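You operate a simulated robot arm through the tools that you are given. There is no shell and no other tool.

The job below is to be done with a simulated robot arm. You get a single attempt, and the scene is never put back.

TASK
Store both red apples in the apple drawer and set its air vent.
Fine: drawer shut and bolted, vent at half; the green apple stays. Where these are worked on the way, their far stop is far enough and under half their travel is too little: apple drawer.
Where things are to end (x, y in the base frame): apple within 0.06 m of [1, -0.09]; apple within 0.06 m of [1, -0.23].

Only the result counts: the job must be done as asked and must still hold three seconds after the hand-in. Knocking over, shifting, dropping, spilling or breaking anything else fails it.

THE ROBOT
A 7-joint arm with a four-finger gripper, fixed in place. Base frame: the origin is at the foot of the arm, x ahead of it, y to its left, z up; the work surface is at about z = 0.84. Lengths are in m, angles in degrees, forces in N, time in s.
Its first joint turns from -69.0 to 172.0 degrees. Payload 3.67 kg.
The TCP is the grasp point between the finger pads, 0.028 m short of the fingertips. In the tool frame z runs along the fingers and y along their closing line. The gripper opens to 0.112 m. The gripper's body begins 0.073 m behind the TCP.
Orientation is that of the tool frame in the base frame, as a unit quaternion [x, y, z, w]. With the fingers straight down and closing along the base's y, the tool's x points along the base's -x, its y along +y and its z along -z.

THE INTERFACE
- The arm moves only by the tool apply_moves. Its argument "targets" is a list that holds one entry, the list of rows, each a list of 7 numbers: the turn, a rotation vector about the tool's x, y, z in units of 8 degrees (1.0 is 8 degrees), then the shift along the tool's x, y, z in units of 40 mm (1.0 is 40 mm), then the closure, from 0 (fully open) to 1 (shut). In form: [[[rx, ry, rz, x, y, z, fingers], ...]]. A call has 1 to 20 rows; each row shifts and turns the commanded pose from where the row before left it, along the tool's axes as they then stand. A call with a number of a shift or a turn outside -1 to 1 is refused whole. Each row takes 0.2 s and may step no farther than 0.05 m and 8.6 degrees from the row before; otherwise, or with a gripper value out of range, the whole call is refused. Where a pose cannot be reached the arm comes as near as it can. A force on the tool above 40 N (or 10 N above the force at the start of the call, whichever is more), or a blocked arm, ends the call early, and 0.2 s more pass. The fingers move at their own pace and stop on an object; they squeeze with about 24 N. The grip force told is the motor's: it shows also when the fingers shut on nothing. Time passes only in rows, and 0.2 s behind the last, so rows that do not move let the fingers close. It gives the time, the measured TCP pose, the force on the tool (base axes), the opening and the grip force at its end, in the units of the frame above (readings bear some noise), with the torque about the TCP (base axes, N m) and any sound that the robot's microphone picked up.
- Cameras (640 x 400 px; columns grow to the right, rows downward): "scene" is fixed at [0.0503, 0.4999, 1.3588]; the picture's right is [-0.56, -0.83, 0.00], its down [-0.31, 0.21, -0.93] and it looks along [0.77, -0.52, -0.38] (base axes); focal length 316 px, centre (320, 200). "wrist" rides on the gripper at [0.06, -0.018, -0.104] in the tool frame; the picture's right is [0.29, 0.96, 0.00], its down [-0.80, 0.24, -0.55] and it looks along [-0.53, 0.16, 0.83] (tool axes); focal length 234 px, centre (320, 200). There is no depth. A picture from a camera that has moved, and an enlarged one, comes with that camera's place and axes in the base frame and with its lens.
- get_image(camera): a new picture of that camera. No time passes.
- lift_body(by): slides the trunk up (or, below 0, down) by that many m; the arm rides with it, the base frame stays. It gives what a move gives, with no picture.
- inspect(camera, box): a new picture of the part [left, top, right, bottom] of that camera's present view, enlarged. No time passes.
- hand_in(): hands the job in; it is judged then, once.

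Nothing tells you positions but the pictures and the camera data. Unless the task says otherwise, let go and move clear before handing in.

The tools are called after ">>>" as a command line: name --argument value ..., lists and objects as JSON in quotes. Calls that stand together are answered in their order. apply_moves: Moves the arm, as the interface text tells. Its arguments: {"type":"object","properties":{"targets":{"type":"array","items":{"type":"array","items":{"type":"array","items":{"type":"number"}}}}},"required":["targets"]} The other tools are called the same way: lift_body (by) slides the trunk up or down; get_image (camera) takes a picture; inspect (camera, box) takes an enlarged picture of a part of a camera's view; hand_in () hands the job in.

At the start:

```text
t: 0.0
ee_pos: [0.8455, -0.2456, 1.1111]
tool_rot: [0.001, 1.0, -0.001, 0.0]
ft_force: [0.3, 0.8, -0.3]
wrist_torque: [0.02, 0.01, -0.04]
width: 0.1122
gripper_force: 0.0
trunk travel left (down, up): [-0.65, 0.19]
```

scene: 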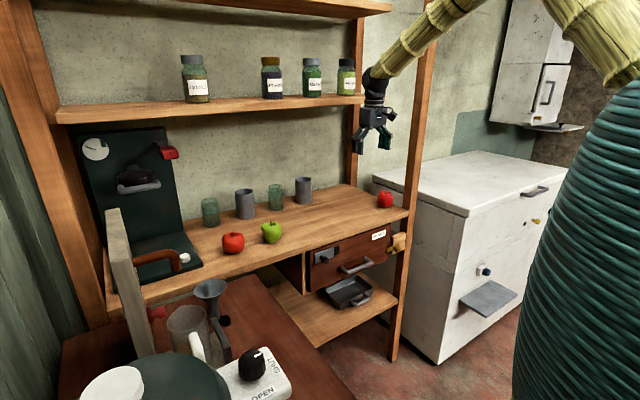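
wrist: 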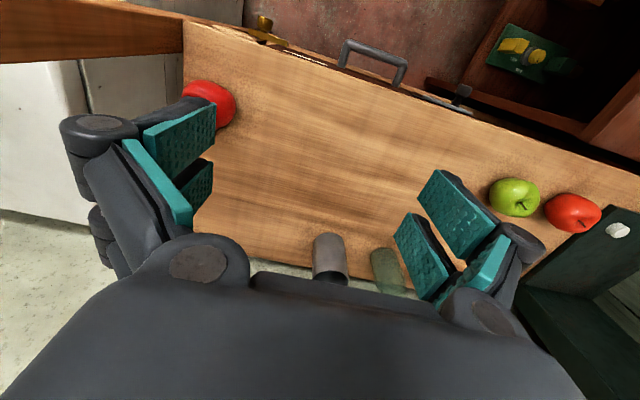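

I see a workbench with two red apples and one green apple on it, and a drawer under the worktop with a handle, a label, a vent slide and a bolt. I'll look closer before moving.

>>> inspect --camera "scene" --box '[280, 180, 440, 320]'

>>> inspect --camera "scene" --box '[180, 160, 340, 280]'

>>> inspect --camera "wrist" --box '[170, 0, 640, 240]'

```text
2.86 times, centred on (360, 250) of scene
camera zoom: at [0.0503, 0.4999, 1.3588], right [-0.56, -0.83, 0.0], down [-0.31, 0.21, -0.93], along [0.77, -0.52, -0.38], focal length 902 px, centre (206, 57)
```

zoom: 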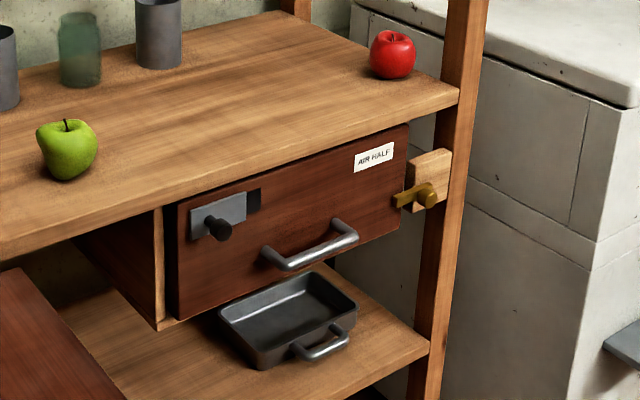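

```text
3.33 times, centred on (260, 220) of scene
camera zoom: at [0.0503, 0.4999, 1.3588], right [-0.56, -0.83, 0.0], down [-0.31, 0.21, -0.93], along [0.77, -0.52, -0.38], focal length 1053 px, centre (520, 133)
```

zoom: 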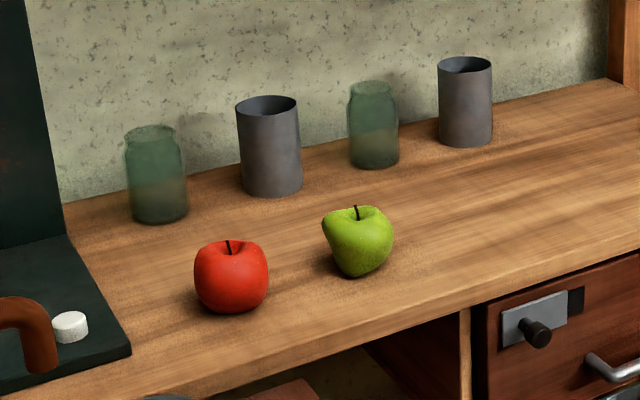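

```text
1.36 times, centred on (405, 120) of wrist
camera zoom: at [0.785, -0.2635, 1.2159], right [-0.29, 0.96, 0.0], down [0.8, 0.24, 0.55], along [0.53, 0.16, -0.83], focal length 319 px, centre (204, 309)
```

zoom: 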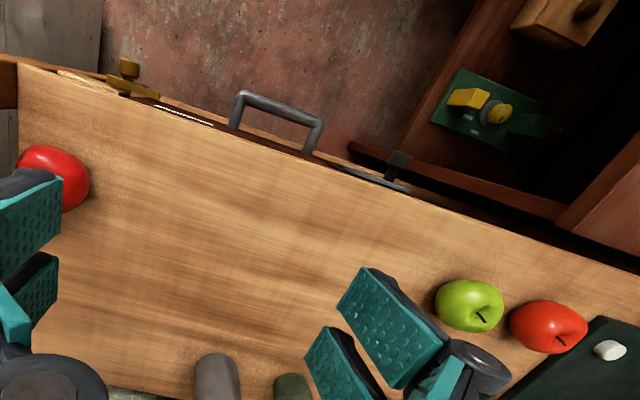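

The red apples are at about (0.893, -0.388) and (0.895, 0.25), with the green one at about (0.893, 0.125). The drawer front is near x = 0.81, spanning y from -0.35 to 0.03 and z from 0.65 to 0.805, with its handle bar near (0.765, -0.16, 0.70). I'll back the gripper off in front of the drawer so I can look at the bolt and vent up close.

>>> apply_moves --targets '[[[0, 0, 0, 0.74, 0.21, 0.6, 0], [0, 0, 0, 0.74, 0.21, 0.6, 0], [0, 0, 0, 0.74, 0.21, 0.6, 0], [0, 0, 0, 0.74, 0.21, 0.6, 0], [0, 0, 0, 0.74, 0.21, 0.6, 0], [0, 0, 0, 0.74, 0.21, 0.6, 0], [0, 0, 0, 0.74, 0.21, 0.6, 0], [0, 0, 0, 0.74, 0.21, 0.6, 0], [0, 0, 0, 0.74, 0.21, 0.6, 0], [0, 0, 0, 0.74, 0.21, 0.6, 0], [0, -1, 0, 0, 0, 0, 0], [0, -1, 0, 0, 0, 0, 0], [0, -1, 0, 0, 0, 0, 0], [0, -1, 0, 0, 0, 0, 0], [0, -1, 0, 0, 0, 0, 0]]]'

>>> get_image --camera "wrist"

>>> get_image --camera "scene"

```text
t: 3.2
ee_pos: [0.5542, -0.1598, 0.8698]
tool_rot: [0.001, 0.939, 0.0, 0.343]
ft_force: [1.3, 0.4, 0.3]
wrist_torque: [0.0, 0.0, 0.02]
width: 0.112
gripper_force: 0.1
out of reach, approached as far as the arm can: row 15
trunk travel left (down, up): [-0.65, 0.19]
```

```text
taken
camera wrist: at [0.44, -0.1785, 0.9116], right [-0.22, 0.96, -0.19], down [0.25, 0.24, 0.94], along [0.94, 0.16, -0.3], focal length 234 px, centre (320, 200)
```

wrist: 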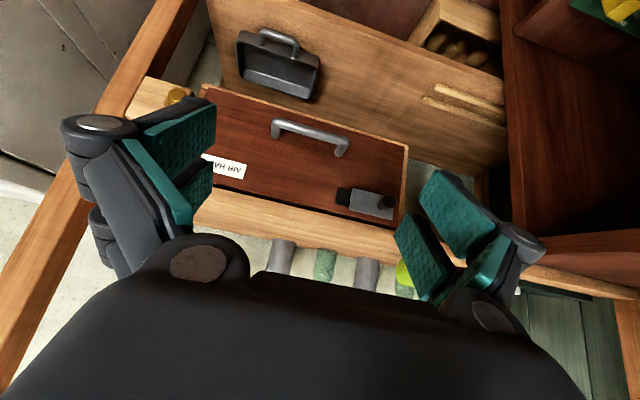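

```text
taken
```

scene: 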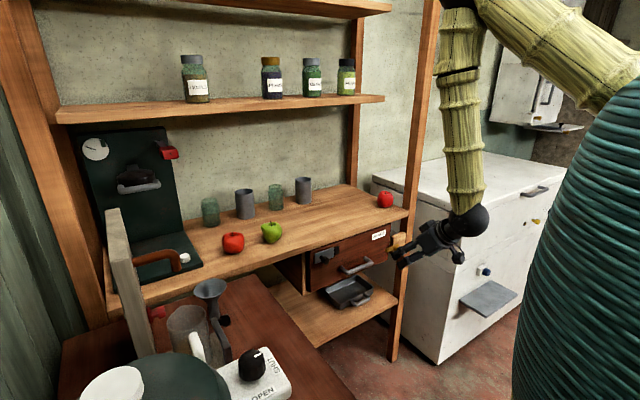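

The gripper is in front of the drawer, and I can see the handle, the vent slide and the brass bolt on the right post, in an upside-down view. I'll zoom in on the bolt and vent.

>>> inspect --camera "wrist" --box '[110, 60, 260, 190]'

>>> inspect --camera "wrist" --box '[250, 90, 430, 240]'

>>> inspect --camera "scene" --box '[370, 220, 420, 265]'

>>> inspect --camera "scene" --box '[305, 230, 365, 275]'

```text
3.08 times, centred on (185, 125) of wrist
camera zoom: at [0.44, -0.1785, 0.9116], right [-0.22, 0.96, -0.19], down [0.25, 0.24, 0.94], along [0.94, 0.16, -0.3], focal length 720 px, centre (735, 431)
```

zoom: 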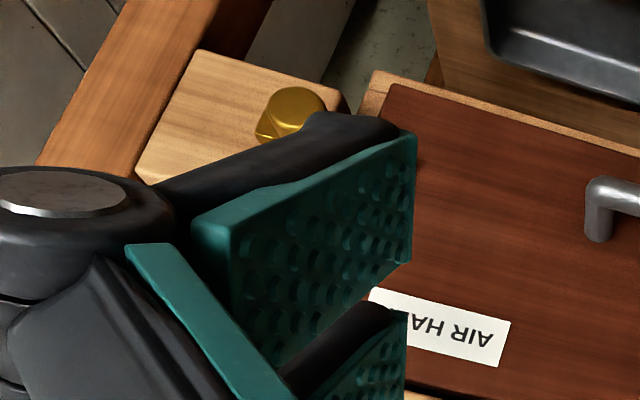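

```text
2.67 times, centred on (340, 165) of wrist
camera zoom: at [0.44, -0.1785, 0.9116], right [-0.22, 0.96, -0.19], down [0.25, 0.24, 0.94], along [0.94, 0.16, -0.3], focal length 624 px, centre (267, 293)
```

zoom: 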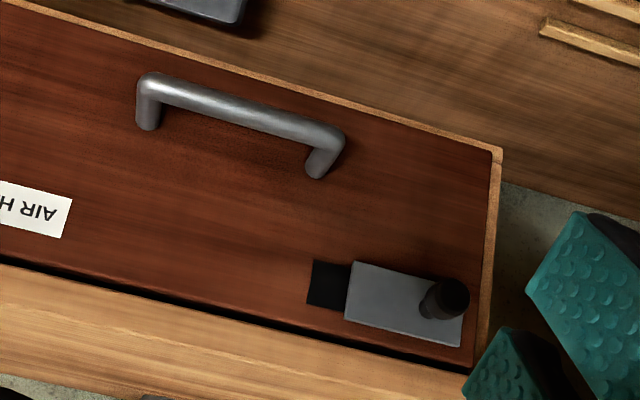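

```text
8.89 times, centred on (395, 242) of scene
camera zoom: at [0.0503, 0.4999, 1.3588], right [-0.56, -0.83, 0.0], down [-0.31, 0.21, -0.93], along [0.77, -0.52, -0.38], focal length 2808 px, centre (-347, -178)
```

zoom: 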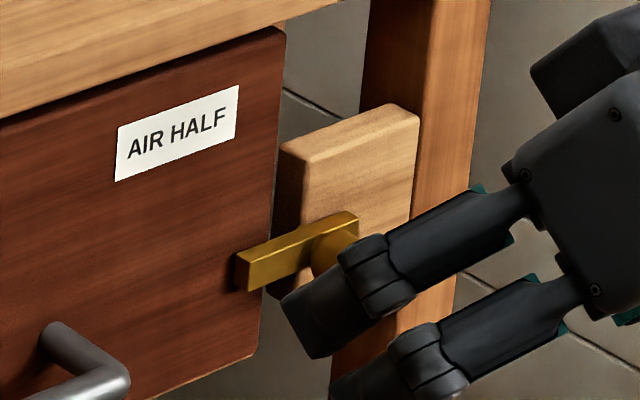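

```text
8.89 times, centred on (335, 252) of scene
camera zoom: at [0.0503, 0.4999, 1.3588], right [-0.56, -0.83, 0.0], down [-0.31, 0.21, -0.93], along [0.77, -0.52, -0.38], focal length 2808 px, centre (187, -267)
```

zoom: 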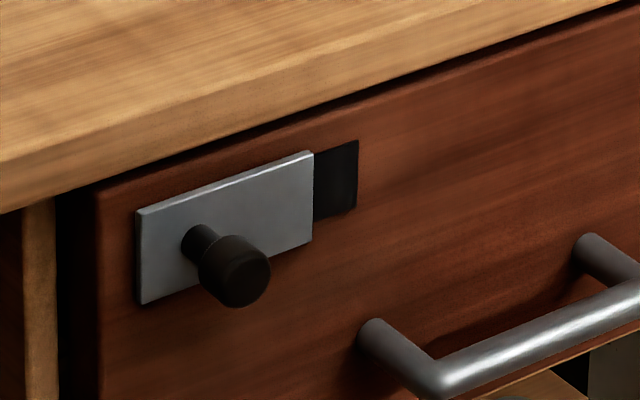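

The brass catch overlaps the drawer's right edge, so the drawer is bolted now. The vent slide shows a narrow strip of the hole. I'll lower the trunk so the arm can reach the drawer front more horizontally.

>>> lift_body --by -0.25

```text
t: 5.8
ee_pos: [0.5532, -0.1598, 0.6197]
tool_rot: [0.0, 0.94, 0.0, 0.341]
ft_force: [-0.3, -0.6, -0.4]
wrist_torque: [-0.01, 0.0, 0.01]
width: 0.112
gripper_force: 0.0
trunk travel left (down, up): [-0.4, 0.44]
```

I'll raise the tool to the drawer's height and pitch it towards horizontal.

>>> apply_moves --targets '[[[0, 0, 0, -0.59, 0, -0.7, 0], [0, 0, 0, -0.59, 0, -0.7, 0], [0, 0, 0, -0.59, 0, -0.7, 0], [0, -1, 0, 0, 0, 0, 0], [0, -1, 0, 0, 0, 0, 0], [0, -1, 0, 0, 0, 0, 0], [0, -1, 0, 0, 0, 0, 0], [0, -1, 0, 0, 0, 0, 0], [0, -1, 0, 0, 0, 0, 0]]]'

>>> get_image --camera "wrist"

>>> get_image --camera "scene"

```text
t: 7.8
ee_pos: [0.6166, -0.1484, 0.7121]
tool_rot: [0.0, 0.719, 0.0, 0.695]
ft_force: [0.7, -0.3, 0.8]
wrist_torque: [0.02, 0.01, -0.01]
width: 0.1121
gripper_force: 0.1
out of reach, approached as far as the arm can: row 1, 2, 3, 4, 5, 6
trunk travel left (down, up): [-0.4, 0.44]
```

```text
taken
camera wrist: at [0.51, -0.1668, 0.6564], right [-0.01, 0.96, -0.29], down [-0.53, 0.24, 0.81], along [0.85, 0.16, 0.5], focal length 234 px, centre (320, 200)
```

wrist: 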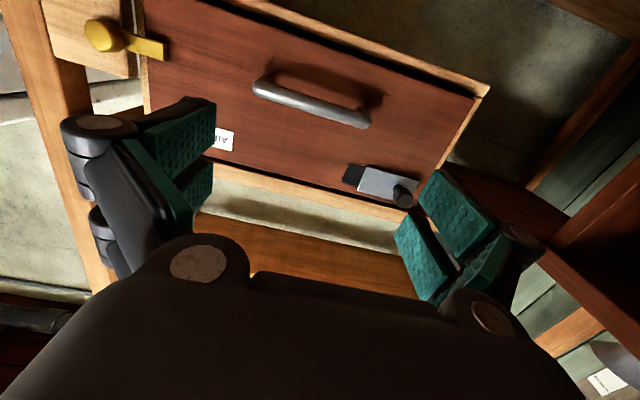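

```text
taken
```

scene: 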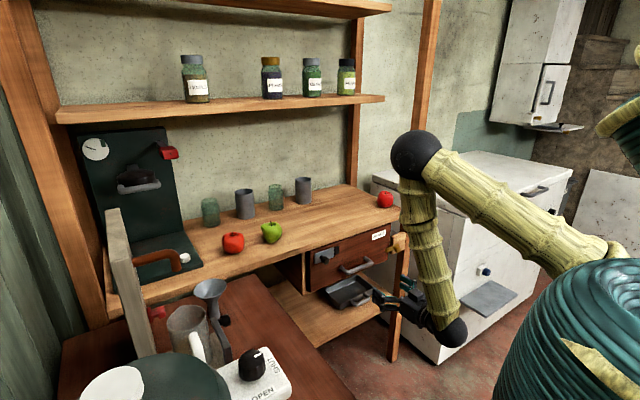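

The tool is now nearly horizontal, looking up at the drawer from slightly below. I'll zoom in on the bolt and vent again.

>>> inspect --camera "wrist" --box '[40, 0, 240, 150]'

>>> inspect --camera "wrist" --box '[320, 120, 460, 240]'

>>> inspect --camera "scene" --box '[375, 220, 425, 265]'

```text
2.67 times, centred on (140, 75) of wrist
camera zoom: at [0.51, -0.1668, 0.6564], right [-0.01, 0.96, -0.29], down [-0.53, 0.24, 0.81], along [0.85, 0.16, 0.5], focal length 624 px, centre (800, 533)
```

zoom: 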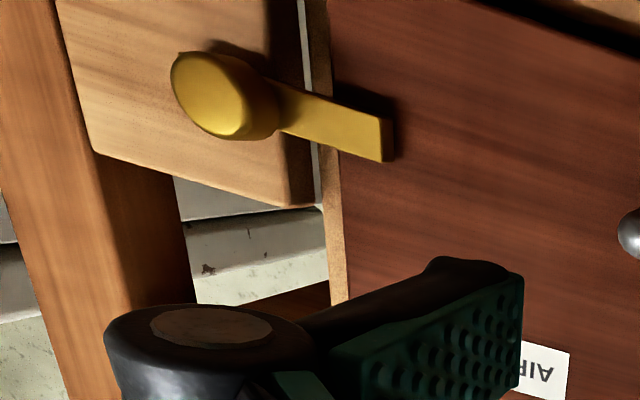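

```text
3.33 times, centred on (390, 180) of wrist
camera zoom: at [0.51, -0.1668, 0.6564], right [-0.01, 0.96, -0.29], down [-0.53, 0.24, 0.81], along [0.85, 0.16, 0.5], focal length 781 px, centre (87, 267)
```

zoom: 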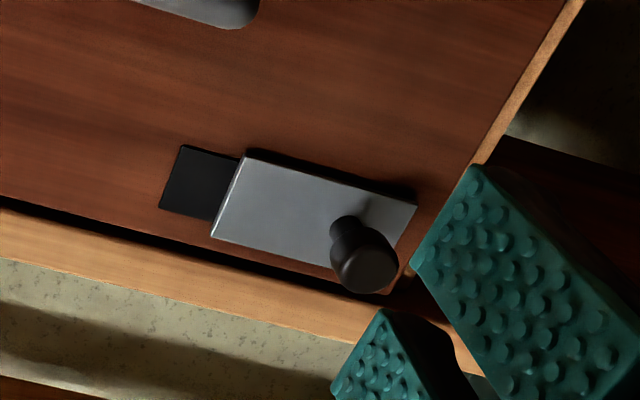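

```text
8.89 times, centred on (400, 242) of scene
camera zoom: at [0.0503, 0.4999, 1.3588], right [-0.56, -0.83, 0.0], down [-0.31, 0.21, -0.93], along [0.77, -0.52, -0.38], focal length 2808 px, centre (-391, -178)
```

zoom: 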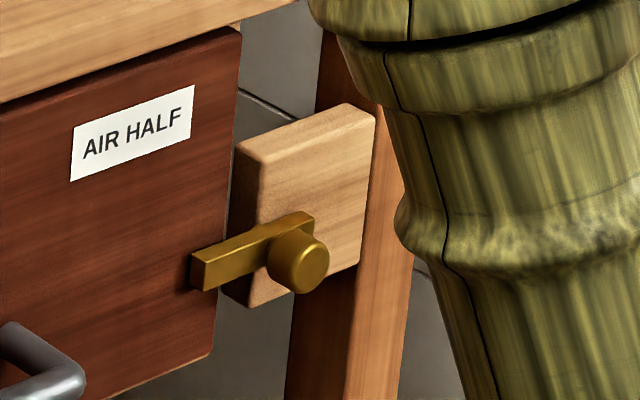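

The bolt's knob is at about (0.779, -0.367, 0.701), and its bar reaches left to about y = -0.315 across the drawer front. I'll bring the half-closed gripper in front of that knob.

>>> apply_moves --targets '[[[0, -0.24, 0, 0.046, -0.911, 0.3, 0.4], [0, 0, 0, 0.046, -0.911, 0.3, 0.4], [0, 0, 0, 0.046, -0.911, 0.3, 0.4], [0, 0, 0, 0.046, -0.911, 0.3, 0.4], [0, 0, 0, 0.046, -0.911, 0.3, 0.4], [0, 0, 0, 0.046, -0.911, 0.3, 0.4]]]'

>>> get_image --camera "wrist"

>>> inspect --camera "scene" --box '[350, 190, 510, 300]'

```text
t: 9.2
ee_pos: [0.6885, -0.368, 0.6992]
tool_rot: [0.0, 0.708, 0.001, 0.706]
ft_force: [0.4, 0.2, -0.1]
wrist_torque: [0.0, 0.01, 0.02]
width: 0.0673
gripper_force: 0.0
trunk travel left (down, up): [-0.4, 0.44]
```

```text
taken
camera wrist: at [0.584, -0.3864, 0.6405], right [0.0, 0.96, -0.29], down [-0.55, 0.24, 0.8], along [0.83, 0.16, 0.53], focal length 234 px, centre (320, 200)
```

wrist: 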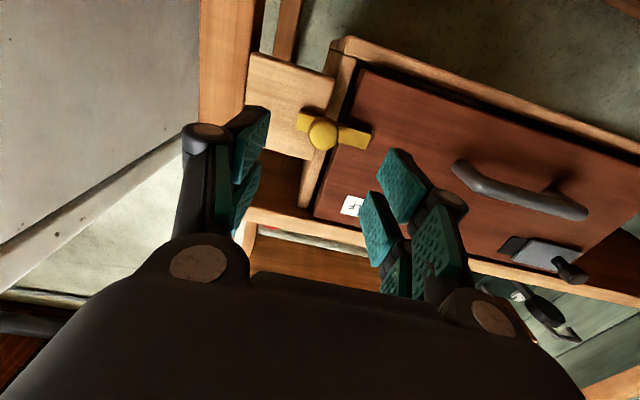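

```text
3.64 times, centred on (430, 245) of scene
camera zoom: at [0.0503, 0.4999, 1.3588], right [-0.56, -0.83, 0.0], down [-0.31, 0.21, -0.93], along [0.77, -0.52, -0.38], focal length 1149 px, centre (-80, 36)
```

zoom: 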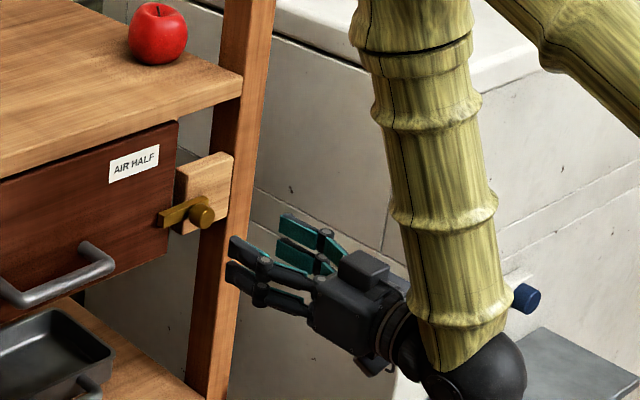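

The gripper is lined up on the bolt knob, and from here the bar seems to extend on both sides of it. I'll zoom in to check how the catch is built.

>>> inspect --camera "wrist" --box '[230, 40, 410, 190]'

```text
2.67 times, centred on (320, 115) of wrist
camera zoom: at [0.584, -0.3864, 0.6405], right [0.0, 0.96, -0.29], down [-0.55, 0.24, 0.8], along [0.83, 0.16, 0.53], focal length 624 px, centre (320, 427)
```

zoom: 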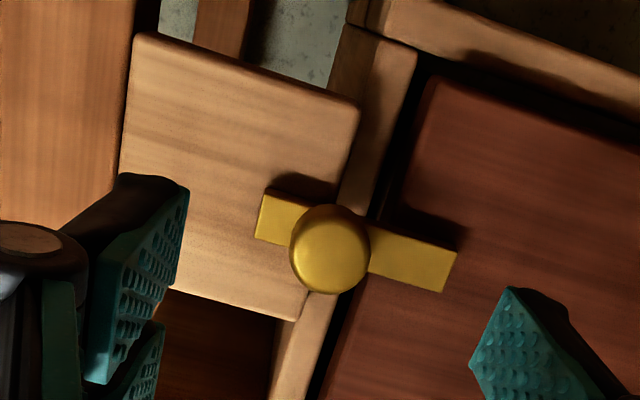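

The bar spans y from -0.389 to -0.321 with the knob roughly in its middle, and the block extends to the right, so this is a sliding bolt that should retract towards -y. I'll advance and grip the knob.

>>> apply_moves --targets '[[[0, 0, 0, 0, 0.05, 0.62, 0.4], [0, 0, 0, 0, 0, 0.62, 0.4], [0, 0, 0, 0, 0, 0.56, 0.4], [0, 0, 0, 0, 0, 0, 0.4], [0, 0, 0, 0, 0, 0, 0.8], [0, 0, 0, 0, 0, 0, 0.9], [0, 0, 0, 0, 0, 0, 0.9]]]'

>>> inspect --camera "wrist" --box '[230, 40, 410, 190]'

>>> inspect --camera "scene" --box '[360, 200, 440, 260]'

```text
t: 10.8
ee_pos: [0.76, -0.3651, 0.7006]
tool_rot: [0.001, 0.708, 0.0, 0.707]
ft_force: [1.4, 0.6, 1.8]
wrist_torque: [-0.01, 0.05, -0.02]
width: 0.0224
gripper_force: 44.9
trunk travel left (down, up): [-0.4, 0.44]
```

```text
2.67 times, centred on (320, 115) of wrist
camera zoom: at [0.6553, -0.3832, 0.6411], right [0.0, 0.96, -0.29], down [-0.55, 0.24, 0.8], along [0.83, 0.16, 0.53], focal length 624 px, centre (320, 427)
```

zoom: 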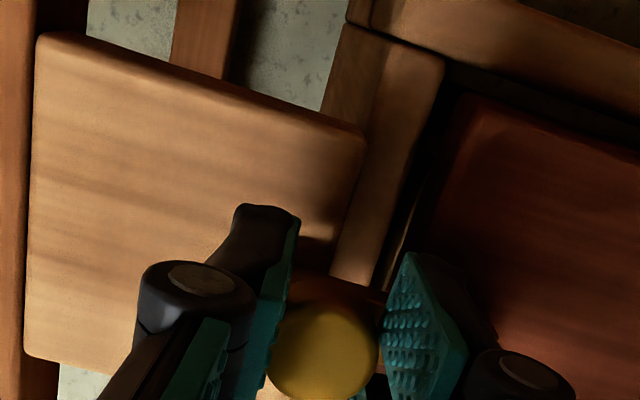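

```text
6.67 times, centred on (400, 230) of scene
camera zoom: at [0.0503, 0.4999, 1.3588], right [-0.56, -0.83, 0.0], down [-0.31, 0.21, -0.93], along [0.77, -0.52, -0.38], focal length 2106 px, centre (-213, 0)
```

zoom: 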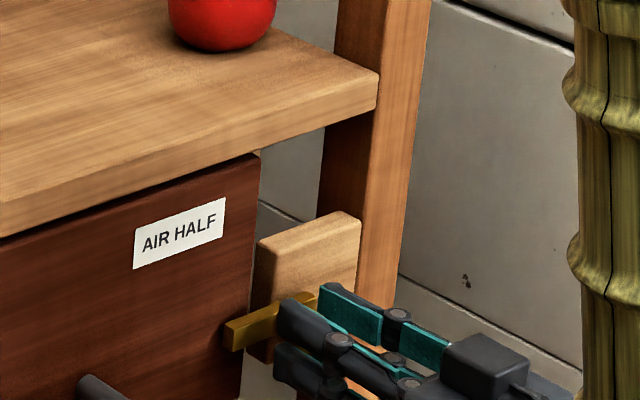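

The knob is gripped at 22 mm, so I'll slide it towards -y in small steps.

>>> apply_moves --targets '[[[0, 0, 0, 0, -0.25, 0, 0.9], [0, 0, 0, 0, -0.25, 0, 0.9], [0, 0, 0, 0, -0.25, 0, 0.9]]]'

>>> inspect --camera "scene" --box '[360, 200, 440, 260]'

```text
t: 11.6
ee_pos: [0.7592, -0.3945, 0.7001]
tool_rot: [0.0, 0.708, 0.001, 0.706]
ft_force: [-4.4, 2.9, -1.2]
wrist_torque: [0.18, -0.76, 0.11]
width: 0.0225
gripper_force: 44.8
trunk travel left (down, up): [-0.4, 0.44]
```

```text
6.67 times, centred on (400, 230) of scene
camera zoom: at [0.0503, 0.4999, 1.3588], right [-0.56, -0.83, 0.0], down [-0.31, 0.21, -0.93], along [0.77, -0.52, -0.38], focal length 2106 px, centre (-213, 0)
```

zoom: 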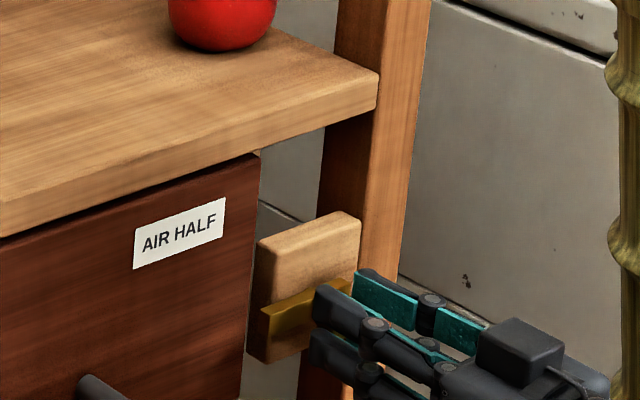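

The bolt slides and its bar already clears the drawer edge. I'll continue gently to its stop.

>>> apply_moves --targets '[[[0, 0, 0, 0, -0.15, 0, 0.9], [0, 0, 0, 0, -0.15, 0, 0.9], [0, 0, 0, 0, -0.15, 0, 0.9], [0, 0, 0, 0, -0.15, 0, 0.9]]]'

>>> inspect --camera "scene" --box '[360, 200, 440, 260]'

```text
t: 12.1
ee_pos: [0.7606, -0.3956, 0.7013]
tool_rot: [-0.002, 0.708, 0.007, 0.706]
ft_force: [2.0, 23.8, 3.2]
wrist_torque: [0.14, -0.39, 1.08]
width: 0.0227
gripper_force: 45.1
trunk travel left (down, up): [-0.4, 0.44]
stopped in row 2: the force on the tool passed its limit at 48 N (the readings are from after the stop); the commanded pose is now the measured one
```

```text
6.67 times, centred on (400, 230) of scene
camera zoom: at [0.0503, 0.4999, 1.3588], right [-0.56, -0.83, 0.0], down [-0.31, 0.21, -0.93], along [0.77, -0.52, -0.38], focal length 2106 px, centre (-213, 0)
```

zoom: 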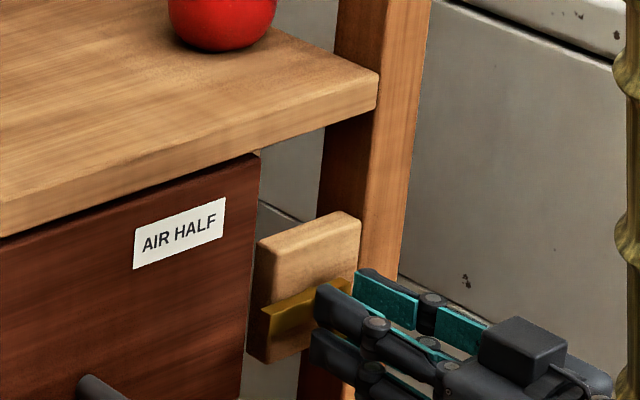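

The bolt is fully back at its stop: knob at y ≈ -0.396, against -0.366 when bolted. I'll let go, back off, and move in front of the drawer handle.

>>> apply_moves --targets '[[[0, 0, 0, 0, 0, 0, 0.4], [0, 0, 0, 0, 0, 0, 0.4], [0, 0, 0, 0, 0, -0.9, 0.4], [0, 0, 0, 0, 0, -0.9, 0.4], [0, 0, 0, 0, 0, -0.6, 0.4], [0, 0, 0, 0, 0.98, 0, 0.4], [0, 0, 0, 0, 0.98, 0, 0.4], [0, 0, 0, 0, 0.98, 0, 0.4], [0, 0, 0, 0, 0.98, 0, 0.4], [0, 0, 0, 0, 0.98, 0, 0.4], [0, 0, 0, 0, 0.98, 0, 0.4]]]'

>>> get_image --camera "wrist"

>>> get_image --camera "scene"

```text
t: 14.5
ee_pos: [0.6617, -0.164, 0.701]
tool_rot: [-0.001, 0.708, 0.003, 0.706]
ft_force: [0.0, 0.1, -0.2]
wrist_torque: [0.0, 0.0, -0.02]
width: 0.0671
gripper_force: 0.1
trunk travel left (down, up): [-0.4, 0.44]
```

```text
taken
camera wrist: at [0.5573, -0.1827, 0.6416], right [-0.01, 0.96, -0.28], down [-0.55, 0.23, 0.8], along [0.83, 0.16, 0.53], focal length 234 px, centre (320, 200)
```

wrist: 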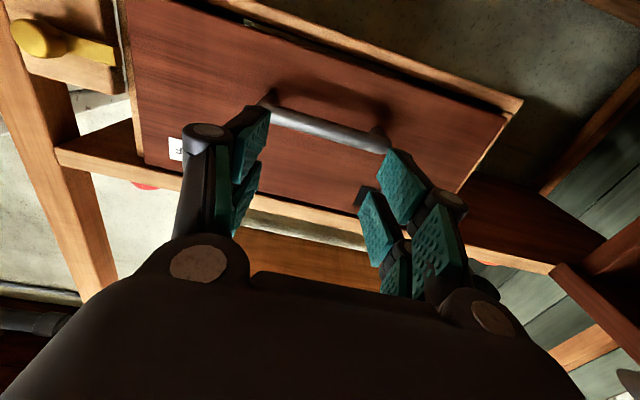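

```text
taken
```

scene: 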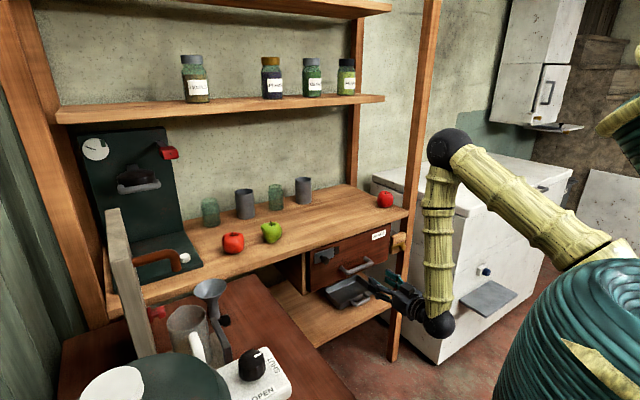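

The handle bar lies at about z = 0.697, between y = -0.21 and -0.10. I'll roll the gripper a quarter turn so the fingers close vertically on it.

>>> apply_moves --targets '[[[0, 0, 1, 0, 0, 0, 0.4], [0, 0, 1, 0, 0, 0, 0.4], [0, 0, 1, 0, 0, 0, 0.4], [0, 0, 1, 0, 0, 0, 0.4], [0, 0, 1, 0, 0, 0, 0.4], [0, 0, 1, 0, 0, 0, 0.4], [0, 0, 1, 0, 0, 0, 0.4], [0, 0, 1, 0, 0, 0, 0.4], [0, 0, 1, 0, 0, 0, 0.4], [0, 0, 1, 0, 0, 0, 0.4], [0, 0, 1, 0, 0, 0, 0.4], [0, 0, 0.2, 0, 0, 0, 0.4]]]'

>>> get_image --camera "wrist"

>>> inspect --camera "scene" --box '[320, 220, 480, 340]'

```text
t: 17.1
ee_pos: [0.6612, -0.1657, 0.7004]
tool_rot: [0.498, 0.505, 0.5, 0.497]
ft_force: [0.0, -0.6, -0.2]
wrist_torque: [-0.03, 0.04, 0.03]
width: 0.0673
gripper_force: 0.1
trunk travel left (down, up): [-0.4, 0.44]
```

```text
taken
camera wrist: at [0.5564, -0.106, 0.6836], right [0.0, 0.29, 0.96], down [-0.55, -0.8, 0.24], along [0.84, -0.52, 0.16], focal length 234 px, centre (320, 200)
```

wrist: 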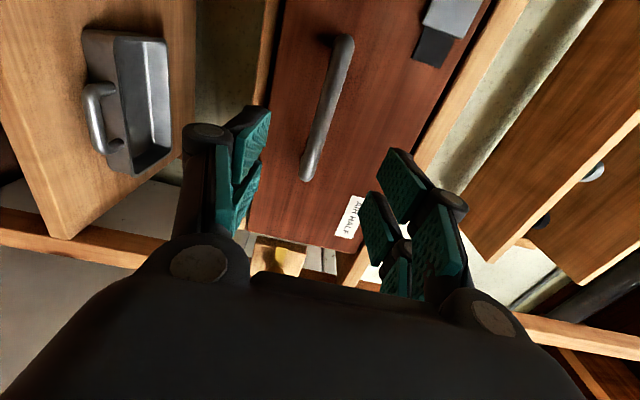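

```text
3.33 times, centred on (400, 280) of scene
camera zoom: at [0.0503, 0.4999, 1.3588], right [-0.56, -0.83, 0.0], down [-0.31, 0.21, -0.93], along [0.77, -0.52, -0.38], focal length 1053 px, centre (53, -67)
```

zoom: 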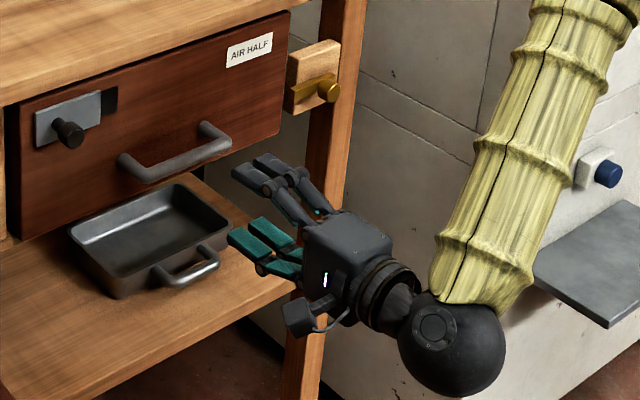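

The fingers now close vertically with the handle straight ahead. I'll advance onto the bar and grip it.

>>> apply_moves --targets '[[[0, 0, 0, 0.19, -0.08, 0.85, 0.4], [0, 0, 0, 0, 0, 0.85, 0.4], [0, 0, 0, 0, 0, 0.85, 0.4], [0, 0, 0, 0, 0, 0, 0.4], [0, 0, 0, 0, 0, 0, 0.9], [0, 0, 0, 0, 0, 0, 0.95], [0, 0, 0, 0, 0, 0, 0.95]]]'

>>> inspect --camera "scene" --box '[320, 220, 480, 340]'

```text
t: 18.7
ee_pos: [0.763, -0.1571, 0.7001]
tool_rot: [0.498, 0.501, 0.502, 0.499]
ft_force: [3.5, -3.9, 25.7]
wrist_torque: [0.47, -0.22, -0.02]
width: 0.0152
gripper_force: 44.9
trunk travel left (down, up): [-0.4, 0.44]
```

```text
3.33 times, centred on (400, 280) of scene
camera zoom: at [0.0503, 0.4999, 1.3588], right [-0.56, -0.83, 0.0], down [-0.31, 0.21, -0.93], along [0.77, -0.52, -0.38], focal length 1053 px, centre (53, -67)
```

zoom: 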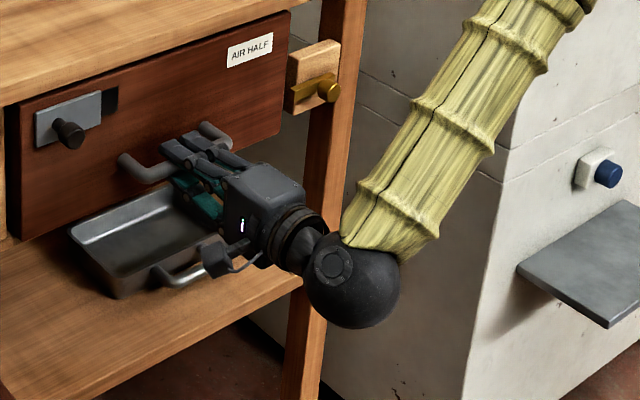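

The handle is gripped, with a slight upward load because I sat about 3 mm low. I'll relieve that and start pulling.

>>> apply_moves --targets '[[[0, 0, 0, 0, 0.08, 0, 0.95], [0, 0, 0, 0, 0, -0.3, 0.95], [0, 0, 0, 0, 0, -0.4, 0.95], [0, 0, 0, 0, 0, -0.5, 0.95], [0, 0, 0, 0, 0, -0.5, 0.95]]]'

>>> inspect --camera "scene" --box '[280, 200, 480, 340]'

```text
t: 19.9
ee_pos: [0.6944, -0.1573, 0.7004]
tool_rot: [0.5, 0.504, 0.5, 0.496]
ft_force: [-0.6, 0.7, 11.0]
wrist_torque: [0.52, 0.01, -0.41]
width: 0.0148
gripper_force: 44.7
trunk travel left (down, up): [-0.4, 0.44]
```

```text
2.86 times, centred on (380, 270) of scene
camera zoom: at [0.0503, 0.4999, 1.3588], right [-0.56, -0.83, 0.0], down [-0.31, 0.21, -0.93], along [0.77, -0.52, -0.38], focal length 902 px, centre (149, 0)
```

zoom: 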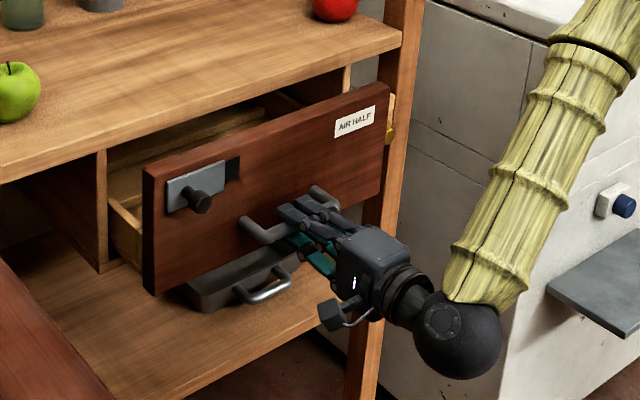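

The drawer is coming out smoothly, so I'll keep pulling towards its far stop.

>>> apply_moves --targets '[[[0, 0, 0, 0, 0.04, -0.5, 0.95], [0, 0, 0, 0, 0, -0.5, 0.95], [0, 0, 0, 0, 0, -0.5, 0.95], [0, 0, 0, 0, 0, -0.5, 0.95], [0, 0, 0, 0, 0, -0.5, 0.95]]]'

>>> get_image --camera "scene"

```text
t: 21.1
ee_pos: [0.5952, -0.1576, 0.7001]
tool_rot: [0.498, 0.506, 0.5, 0.496]
ft_force: [0.4, 13.7, -24.0]
wrist_torque: [0.82, 0.18, 0.7]
width: 0.0152
gripper_force: 45.4
trunk travel left (down, up): [-0.4, 0.44]
```

```text
taken
```

scene: 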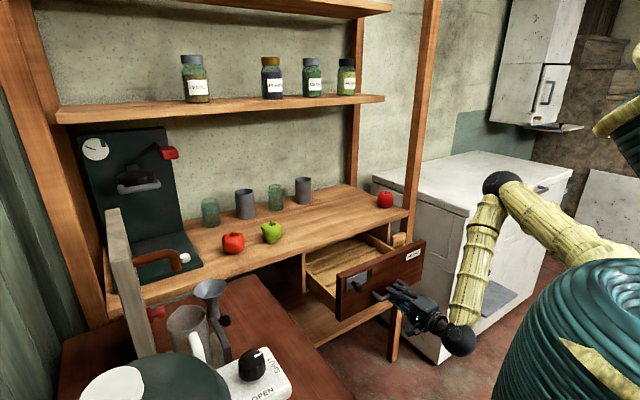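

The drawer is out about 0.17 m. I'll keep going with a tiny height correction.

>>> apply_moves --targets '[[[0, 0, 0, 0, -0.03, -0.4, 0.95], [0, 0, 0, 0, 0, -0.4, 0.95], [0, 0, 0, 0, 0, -0.4, 0.95], [0, 0, 0, 0, 0, -0.4, 0.95]]]'

>>> get_image --camera "scene"

```text
t: 21.8
ee_pos: [0.567, -0.1581, 0.6985]
tool_rot: [0.497, 0.496, 0.504, 0.504]
ft_force: [0.8, -9.3, 19.4]
wrist_torque: [-0.35, 0.07, 0.23]
width: 0.0151
gripper_force: 45.3
out of reach, approached as far as the arm can: row 2, 3
trunk travel left (down, up): [-0.4, 0.44]
stopped in row 3: the force on the tool passed its limit at 52 N (the readings are from after the stop); the commanded pose is now the measured one
```

```text
taken
```

scene: 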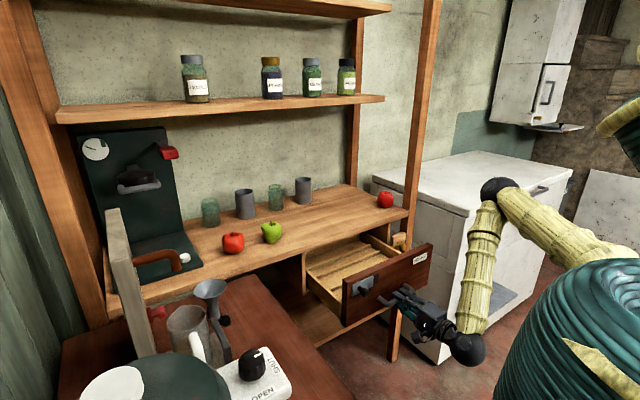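

The drawer is out about 0.196 m, but a horizontal tool can't come any closer to the base. I'll check the drawer interior before deciding how to pull it further.

>>> inspect --camera "scene" --box '[290, 210, 450, 330]'

>>> get_image --camera "wrist"

```text
3.33 times, centred on (370, 270) of scene
camera zoom: at [0.0503, 0.4999, 1.3588], right [-0.56, -0.83, 0.0], down [-0.31, 0.21, -0.93], along [0.77, -0.52, -0.38], focal length 1053 px, centre (153, -33)
```

zoom: 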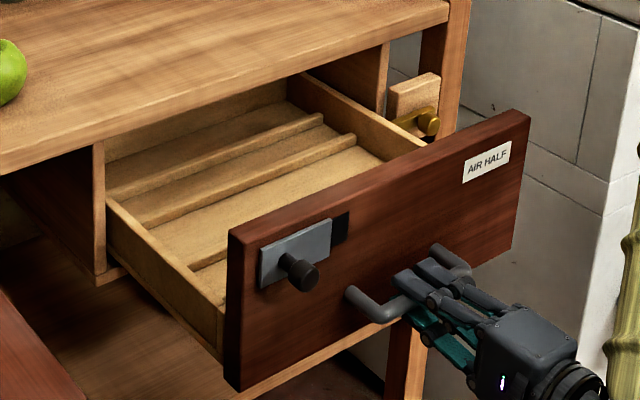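

```text
taken
camera wrist: at [0.4625, -0.0974, 0.6811], right [-0.01, 0.29, 0.96], down [-0.56, -0.8, 0.23], along [0.83, -0.53, 0.17], focal length 234 px, centre (320, 200)
```

wrist: 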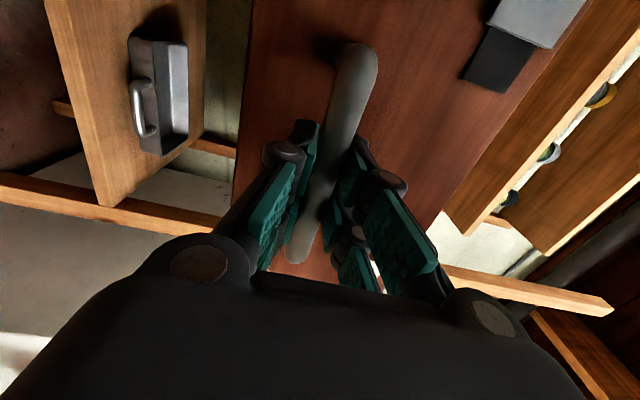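

Inside the drawer there are cross-ribs that will keep the apples from rolling. I want it open wider, so I'll loosen the grip slightly, pitch the tool down about the bar, and pull again.

>>> apply_moves --targets '[[[0, 0, 0, 0, 0, 0, 0.78], [0, 0, 0, 0, 0, 0, 0.78], [1, 0, 0, 0, 0, 0, 0.78], [1, 0, 0, 0, 0, 0, 0.78], [1, 0, 0, 0, 0, 0, 0.78], [1, 0, 0, 0, 0, 0, 0.78]]]'

>>> inspect --camera "scene" --box '[320, 210, 520, 350]'

```text
t: 22.9
ee_pos: [0.5934, -0.1498, 0.6866]
tool_rot: [0.561, 0.559, 0.433, 0.43]
ft_force: [0.1, -6.1, 37.5]
wrist_torque: [-0.4, -0.26, -0.35]
width: 0.0448
gripper_force: 19.2
out of reach, approached as far as the arm can: row 3, 4, 5
trunk travel left (down, up): [-0.4, 0.44]
stopped in row 5: the force on the tool passed its limit at 47 N (the readings are from after the stop); the commanded pose is now the measured one
```

```text
2.86 times, centred on (420, 280) of scene
camera zoom: at [0.0503, 0.4999, 1.3588], right [-0.56, -0.83, 0.0], down [-0.31, 0.21, -0.93], along [0.77, -0.52, -0.38], focal length 902 px, centre (34, -29)
```

zoom: 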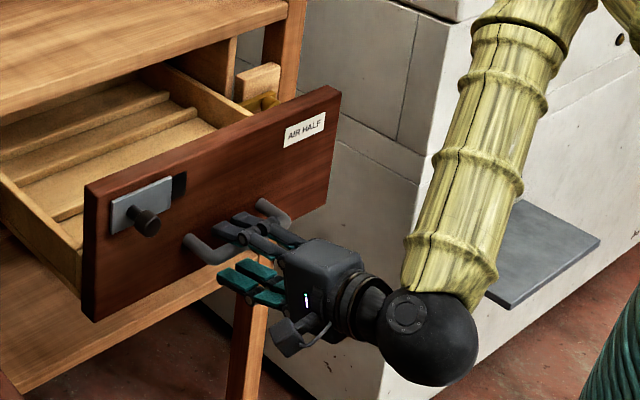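

Out-of-reach rows pushed the tool slightly off the bar. I'll open the fingers, slip sideways off the end of the handle, and then take the drawer front from above instead.

>>> apply_moves --targets '[[[0, 0, 0, 0, 0.1, 0, 0.3], [0, 0, 0, 0, 0.1, 0, 0.3], [0, 0, 0, 0, 0, -0.4, 0.3], [0, 0, 0, -0.6, 0, 0, 0.3], [0, 0, 0, -0.6, 0, 0, 0.3], [0, 0, 0, -0.6, 0, 0, 0.3], [0, 0, 0, -0.6, 0, 0, 0.3]]]'

>>> inspect --camera "scene" --box '[320, 210, 520, 350]'

>>> get_image --camera "wrist"

```text
t: 24.5
ee_pos: [0.601, -0.2442, 0.6802]
tool_rot: [0.562, 0.563, 0.429, 0.427]
ft_force: [-0.2, 0.6, -0.1]
wrist_torque: [0.01, 0.0, -0.02]
width: 0.0785
gripper_force: 0.1
out of reach, approached as far as the arm can: row 3, 4, 6
trunk travel left (down, up): [-0.4, 0.44]
```

```text
2.86 times, centred on (420, 280) of scene
camera zoom: at [0.0503, 0.4999, 1.3588], right [-0.56, -0.83, 0.0], down [-0.31, 0.21, -0.93], along [0.77, -0.52, -0.38], focal length 902 px, centre (34, -29)
```

zoom: 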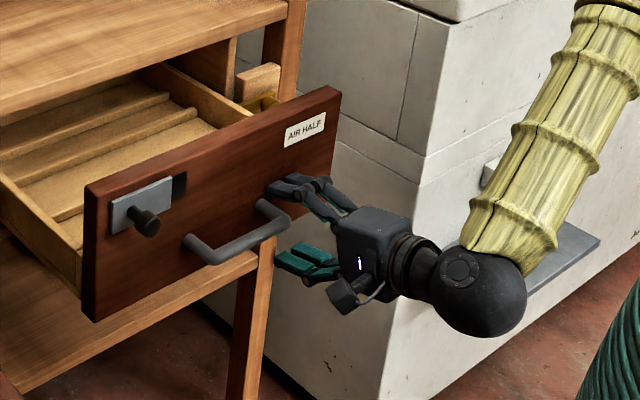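

```text
taken
camera wrist: at [0.4961, -0.1849, 0.6922], right [0.25, 0.29, 0.92], down [-0.47, -0.8, 0.38], along [0.85, -0.53, -0.07], focal length 234 px, centre (320, 200)
```

wrist: 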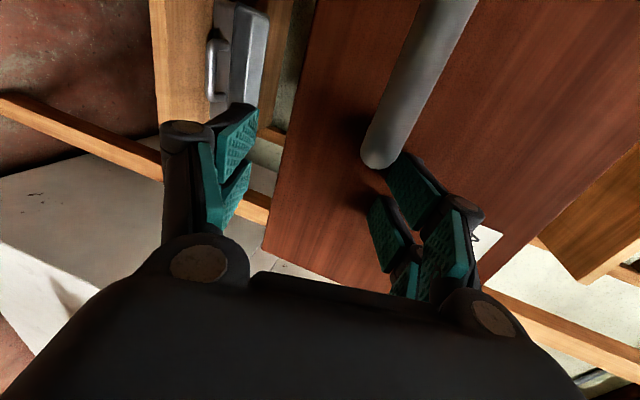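

I'm clear of the handle. I'll close the fingers a little, move slightly further right, and raise the trunk.

>>> apply_moves --targets '[[[0, 0, 0, -0.5, 0, 0, 0.6], [0, 0, 0, 0, -0.3, -0.3, 0.6]]]'

>>> lift_body --by 0.22

>>> get_image --camera "scene"

```text
t: 25.1
ee_pos: [0.5902, -0.2654, 0.6706]
tool_rot: [0.561, 0.563, 0.43, 0.428]
ft_force: [-0.5, 0.0, -0.7]
wrist_torque: [0.01, -0.02, -0.02]
width: 0.0449
gripper_force: 0.1
out of reach, approached as far as the arm can: row 2
trunk travel left (down, up): [-0.4, 0.44]
```

```text
t: 27.4
ee_pos: [0.5909, -0.2659, 0.8903]
tool_rot: [0.562, 0.562, 0.43, 0.428]
ft_force: [0.5, 0.2, -0.2]
wrist_torque: [-0.01, -0.01, -0.02]
width: 0.0448
gripper_force: 0.0
trunk travel left (down, up): [-0.62, 0.22]
```

```text
taken
```

scene: 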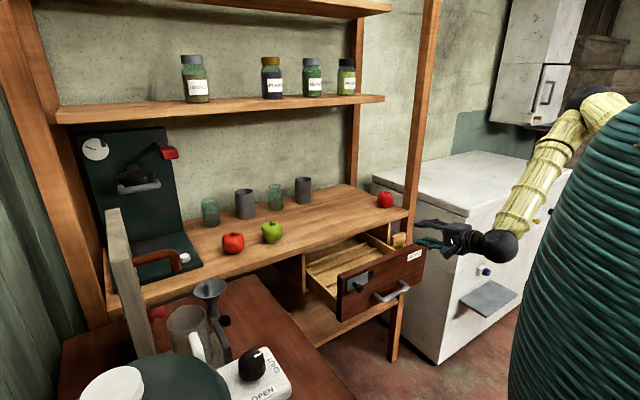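

The gripper is now above the drawer's height. I'll pitch it to point straight down with the fingers closing along x.

>>> apply_moves --targets '[[[1, 0, 0, 0, 0, 0, 0.4], [1, 0, 0, 0, 0, 0, 0.4], [1, 0, 0, 0, 0, 0, 0.4], [1, 0, 0, 0, 0, 0, 0.4], [1, 0, 0, 0, 0, 0, 0.4], [1, 0, 0, 0, 0, 0, 0.4], [1, 0, 0, 0, 0, 0, 0.4], [1, 0, 0, 0, 0, 0, 0.4], [1, 0, 0, 0, 0, 0, 0.4], [0.3, 0, 0, 0, 0, 0, 0.4]]]'

>>> get_image --camera "wrist"

>>> get_image --camera "scene"

```text
t: 29.6
ee_pos: [0.5956, -0.2702, 0.8853]
tool_rot: [0.715, 0.699, 0.012, -0.008]
ft_force: [-0.3, -1.3, 1.2]
wrist_torque: [0.02, 0.03, 0.0]
width: 0.0673
gripper_force: 0.0
out of reach, approached as far as the arm can: row 1
trunk travel left (down, up): [-0.62, 0.22]
```

```text
taken
camera wrist: at [0.5782, -0.2128, 0.992], right [0.96, 0.27, 0.01], down [0.22, -0.82, 0.53], along [0.15, -0.51, -0.84], focal length 234 px, centre (320, 200)
```

wrist: 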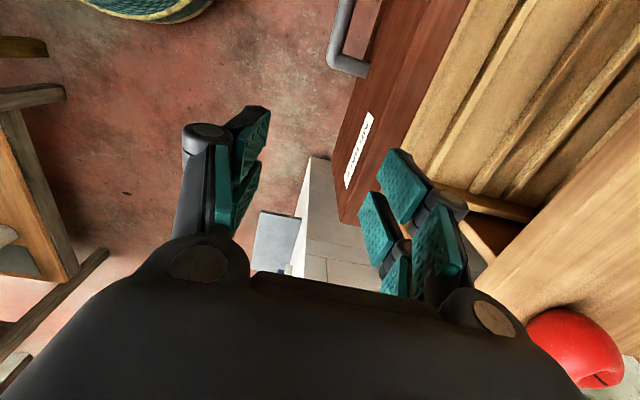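

```text
taken
```

scene: 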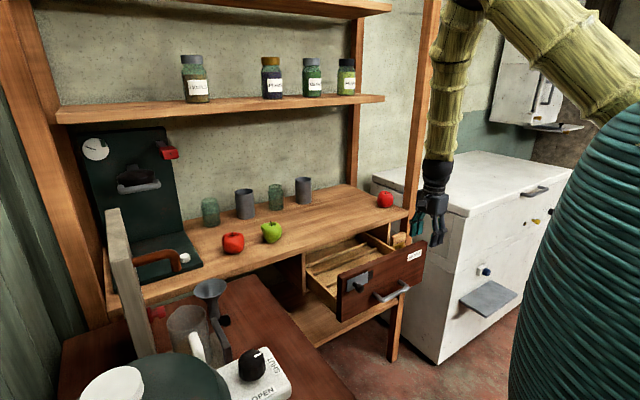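

From above I can see the drawer's cross-ribs. I'll zoom in to measure them and the panel edge.

>>> inspect --camera "wrist" --box '[320, 0, 640, 230]'

```text
1.74 times, centred on (480, 115) of wrist
camera zoom: at [0.5782, -0.2128, 0.992], right [0.96, 0.27, 0.01], down [0.22, -0.82, 0.53], along [0.15, -0.51, -0.84], focal length 407 px, centre (42, 348)
```

zoom: 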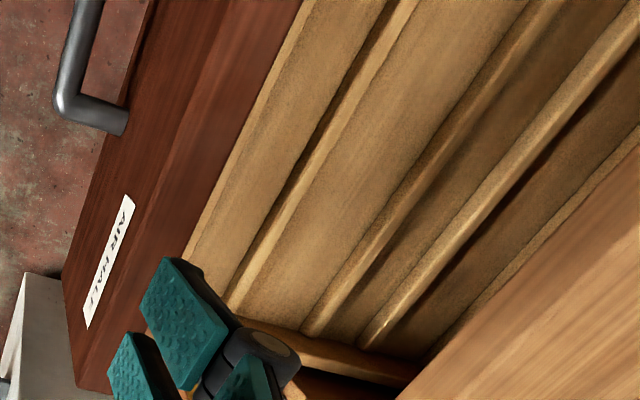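

The ribs sit at about x ≈ 0.95, 1.03 and 1.085 in shut-drawer coordinates. The groove between the first two is where the apples belong, at x ≈ 1.0. I'll line up over the middle of the front panel, at about x = 0.647, to pinch it and pull the drawer fully out.

>>> apply_moves --targets '[[[0, -0.2, -0.16, 0.917, 0.43, 0, 0.4], [0, 0, 0, 0.917, 0.43, 0, 0.4], [0, 0, 0, 0.917, 0.43, 0, 0.4], [0, 0, 0, 0, 0, 0.5, 0.4]]]'

>>> get_image --camera "wrist"

>>> inspect --camera "scene" --box '[320, 170, 480, 310]'

```text
t: 30.6
ee_pos: [0.6383, -0.1667, 0.846]
tool_rot: [0.712, 0.702, -0.01, -0.012]
ft_force: [0.1, -0.4, -0.3]
wrist_torque: [-0.03, -0.03, 0.0]
width: 0.0673
gripper_force: 0.1
trunk travel left (down, up): [-0.62, 0.22]
```

```text
taken
camera wrist: at [0.6229, -0.1071, 0.9514], right [0.96, 0.27, -0.03], down [0.24, -0.8, 0.54], along [0.13, -0.53, -0.84], focal length 234 px, centre (320, 200)
```

wrist: 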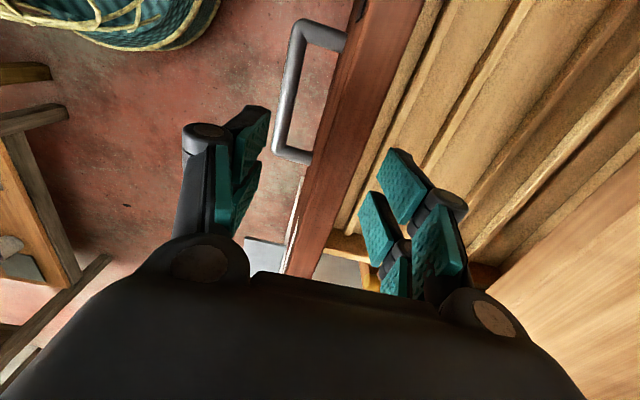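

```text
2.86 times, centred on (400, 240) of scene
camera zoom: at [0.0503, 0.4999, 1.3588], right [-0.56, -0.83, 0.0], down [-0.31, 0.21, -0.93], along [0.77, -0.52, -0.38], focal length 902 px, centre (91, 86)
```

zoom: 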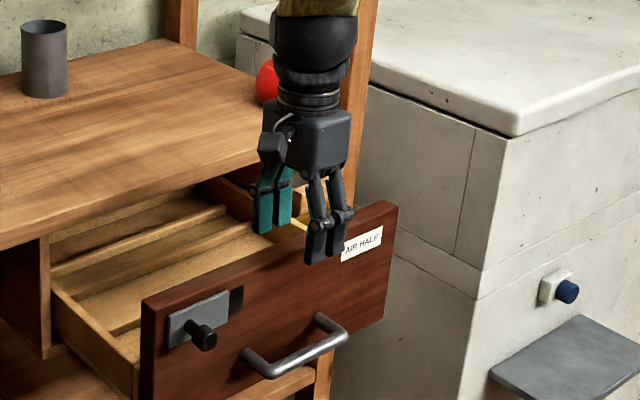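

The panel's top edge runs between the two fingers. I'll shift 8 mm forward, descend, and pinch it.

>>> apply_moves --targets '[[[0, 0, 0, 0, 0.2, 0.4, 0.4], [0, 0, 0, 0, 0, 0.4, 0.4], [0, 0, 0, 0, 0, 0.35, 0.4], [0, 0, 0, 0, 0, 0, 0.8], [0, 0, 0, 0, 0, 0, 0.9], [0, 0, 0, 0, 0, 0, 0.9]]]'

>>> inspect --camera "scene" --box '[320, 170, 480, 310]'

```text
t: 32.0
ee_pos: [0.6553, -0.1558, 0.8201]
tool_rot: [0.7, 0.714, -0.008, 0.012]
ft_force: [-1.7, 3.5, 3.0]
wrist_torque: [-1.1, 0.13, -2.49]
width: 0.0256
gripper_force: 45.1
trunk travel left (down, up): [-0.62, 0.22]
```

```text
2.86 times, centred on (400, 240) of scene
camera zoom: at [0.0503, 0.4999, 1.3588], right [-0.56, -0.83, 0.0], down [-0.31, 0.21, -0.93], along [0.77, -0.52, -0.38], focal length 902 px, centre (91, 86)
```

zoom: 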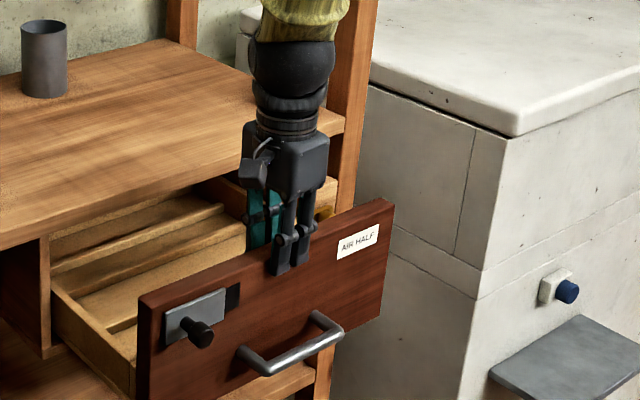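

The panel edge is pinched at 25.6 mm. I'll pull it towards me.

>>> apply_moves --targets '[[[0, 0, 0, 0, -0.4, 0, 0.9], [0, 0, 0, 0, -0.5, 0, 0.9], [0, 0, 0, 0, -0.5, 0, 0.9], [0, 0, 0, 0, -0.5, 0, 0.9]]]'

>>> get_image --camera "scene"

```text
t: 33.0
ee_pos: [0.5804, -0.1572, 0.8203]
tool_rot: [0.697, 0.717, -0.007, 0.01]
ft_force: [1.1, 22.7, 11.9]
wrist_torque: [1.52, -0.26, -2.24]
width: 0.0259
gripper_force: 45.2
trunk travel left (down, up): [-0.62, 0.22]
```

```text
taken
```

scene: 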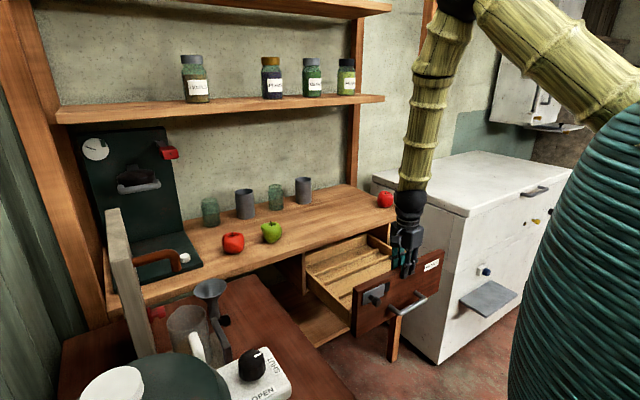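

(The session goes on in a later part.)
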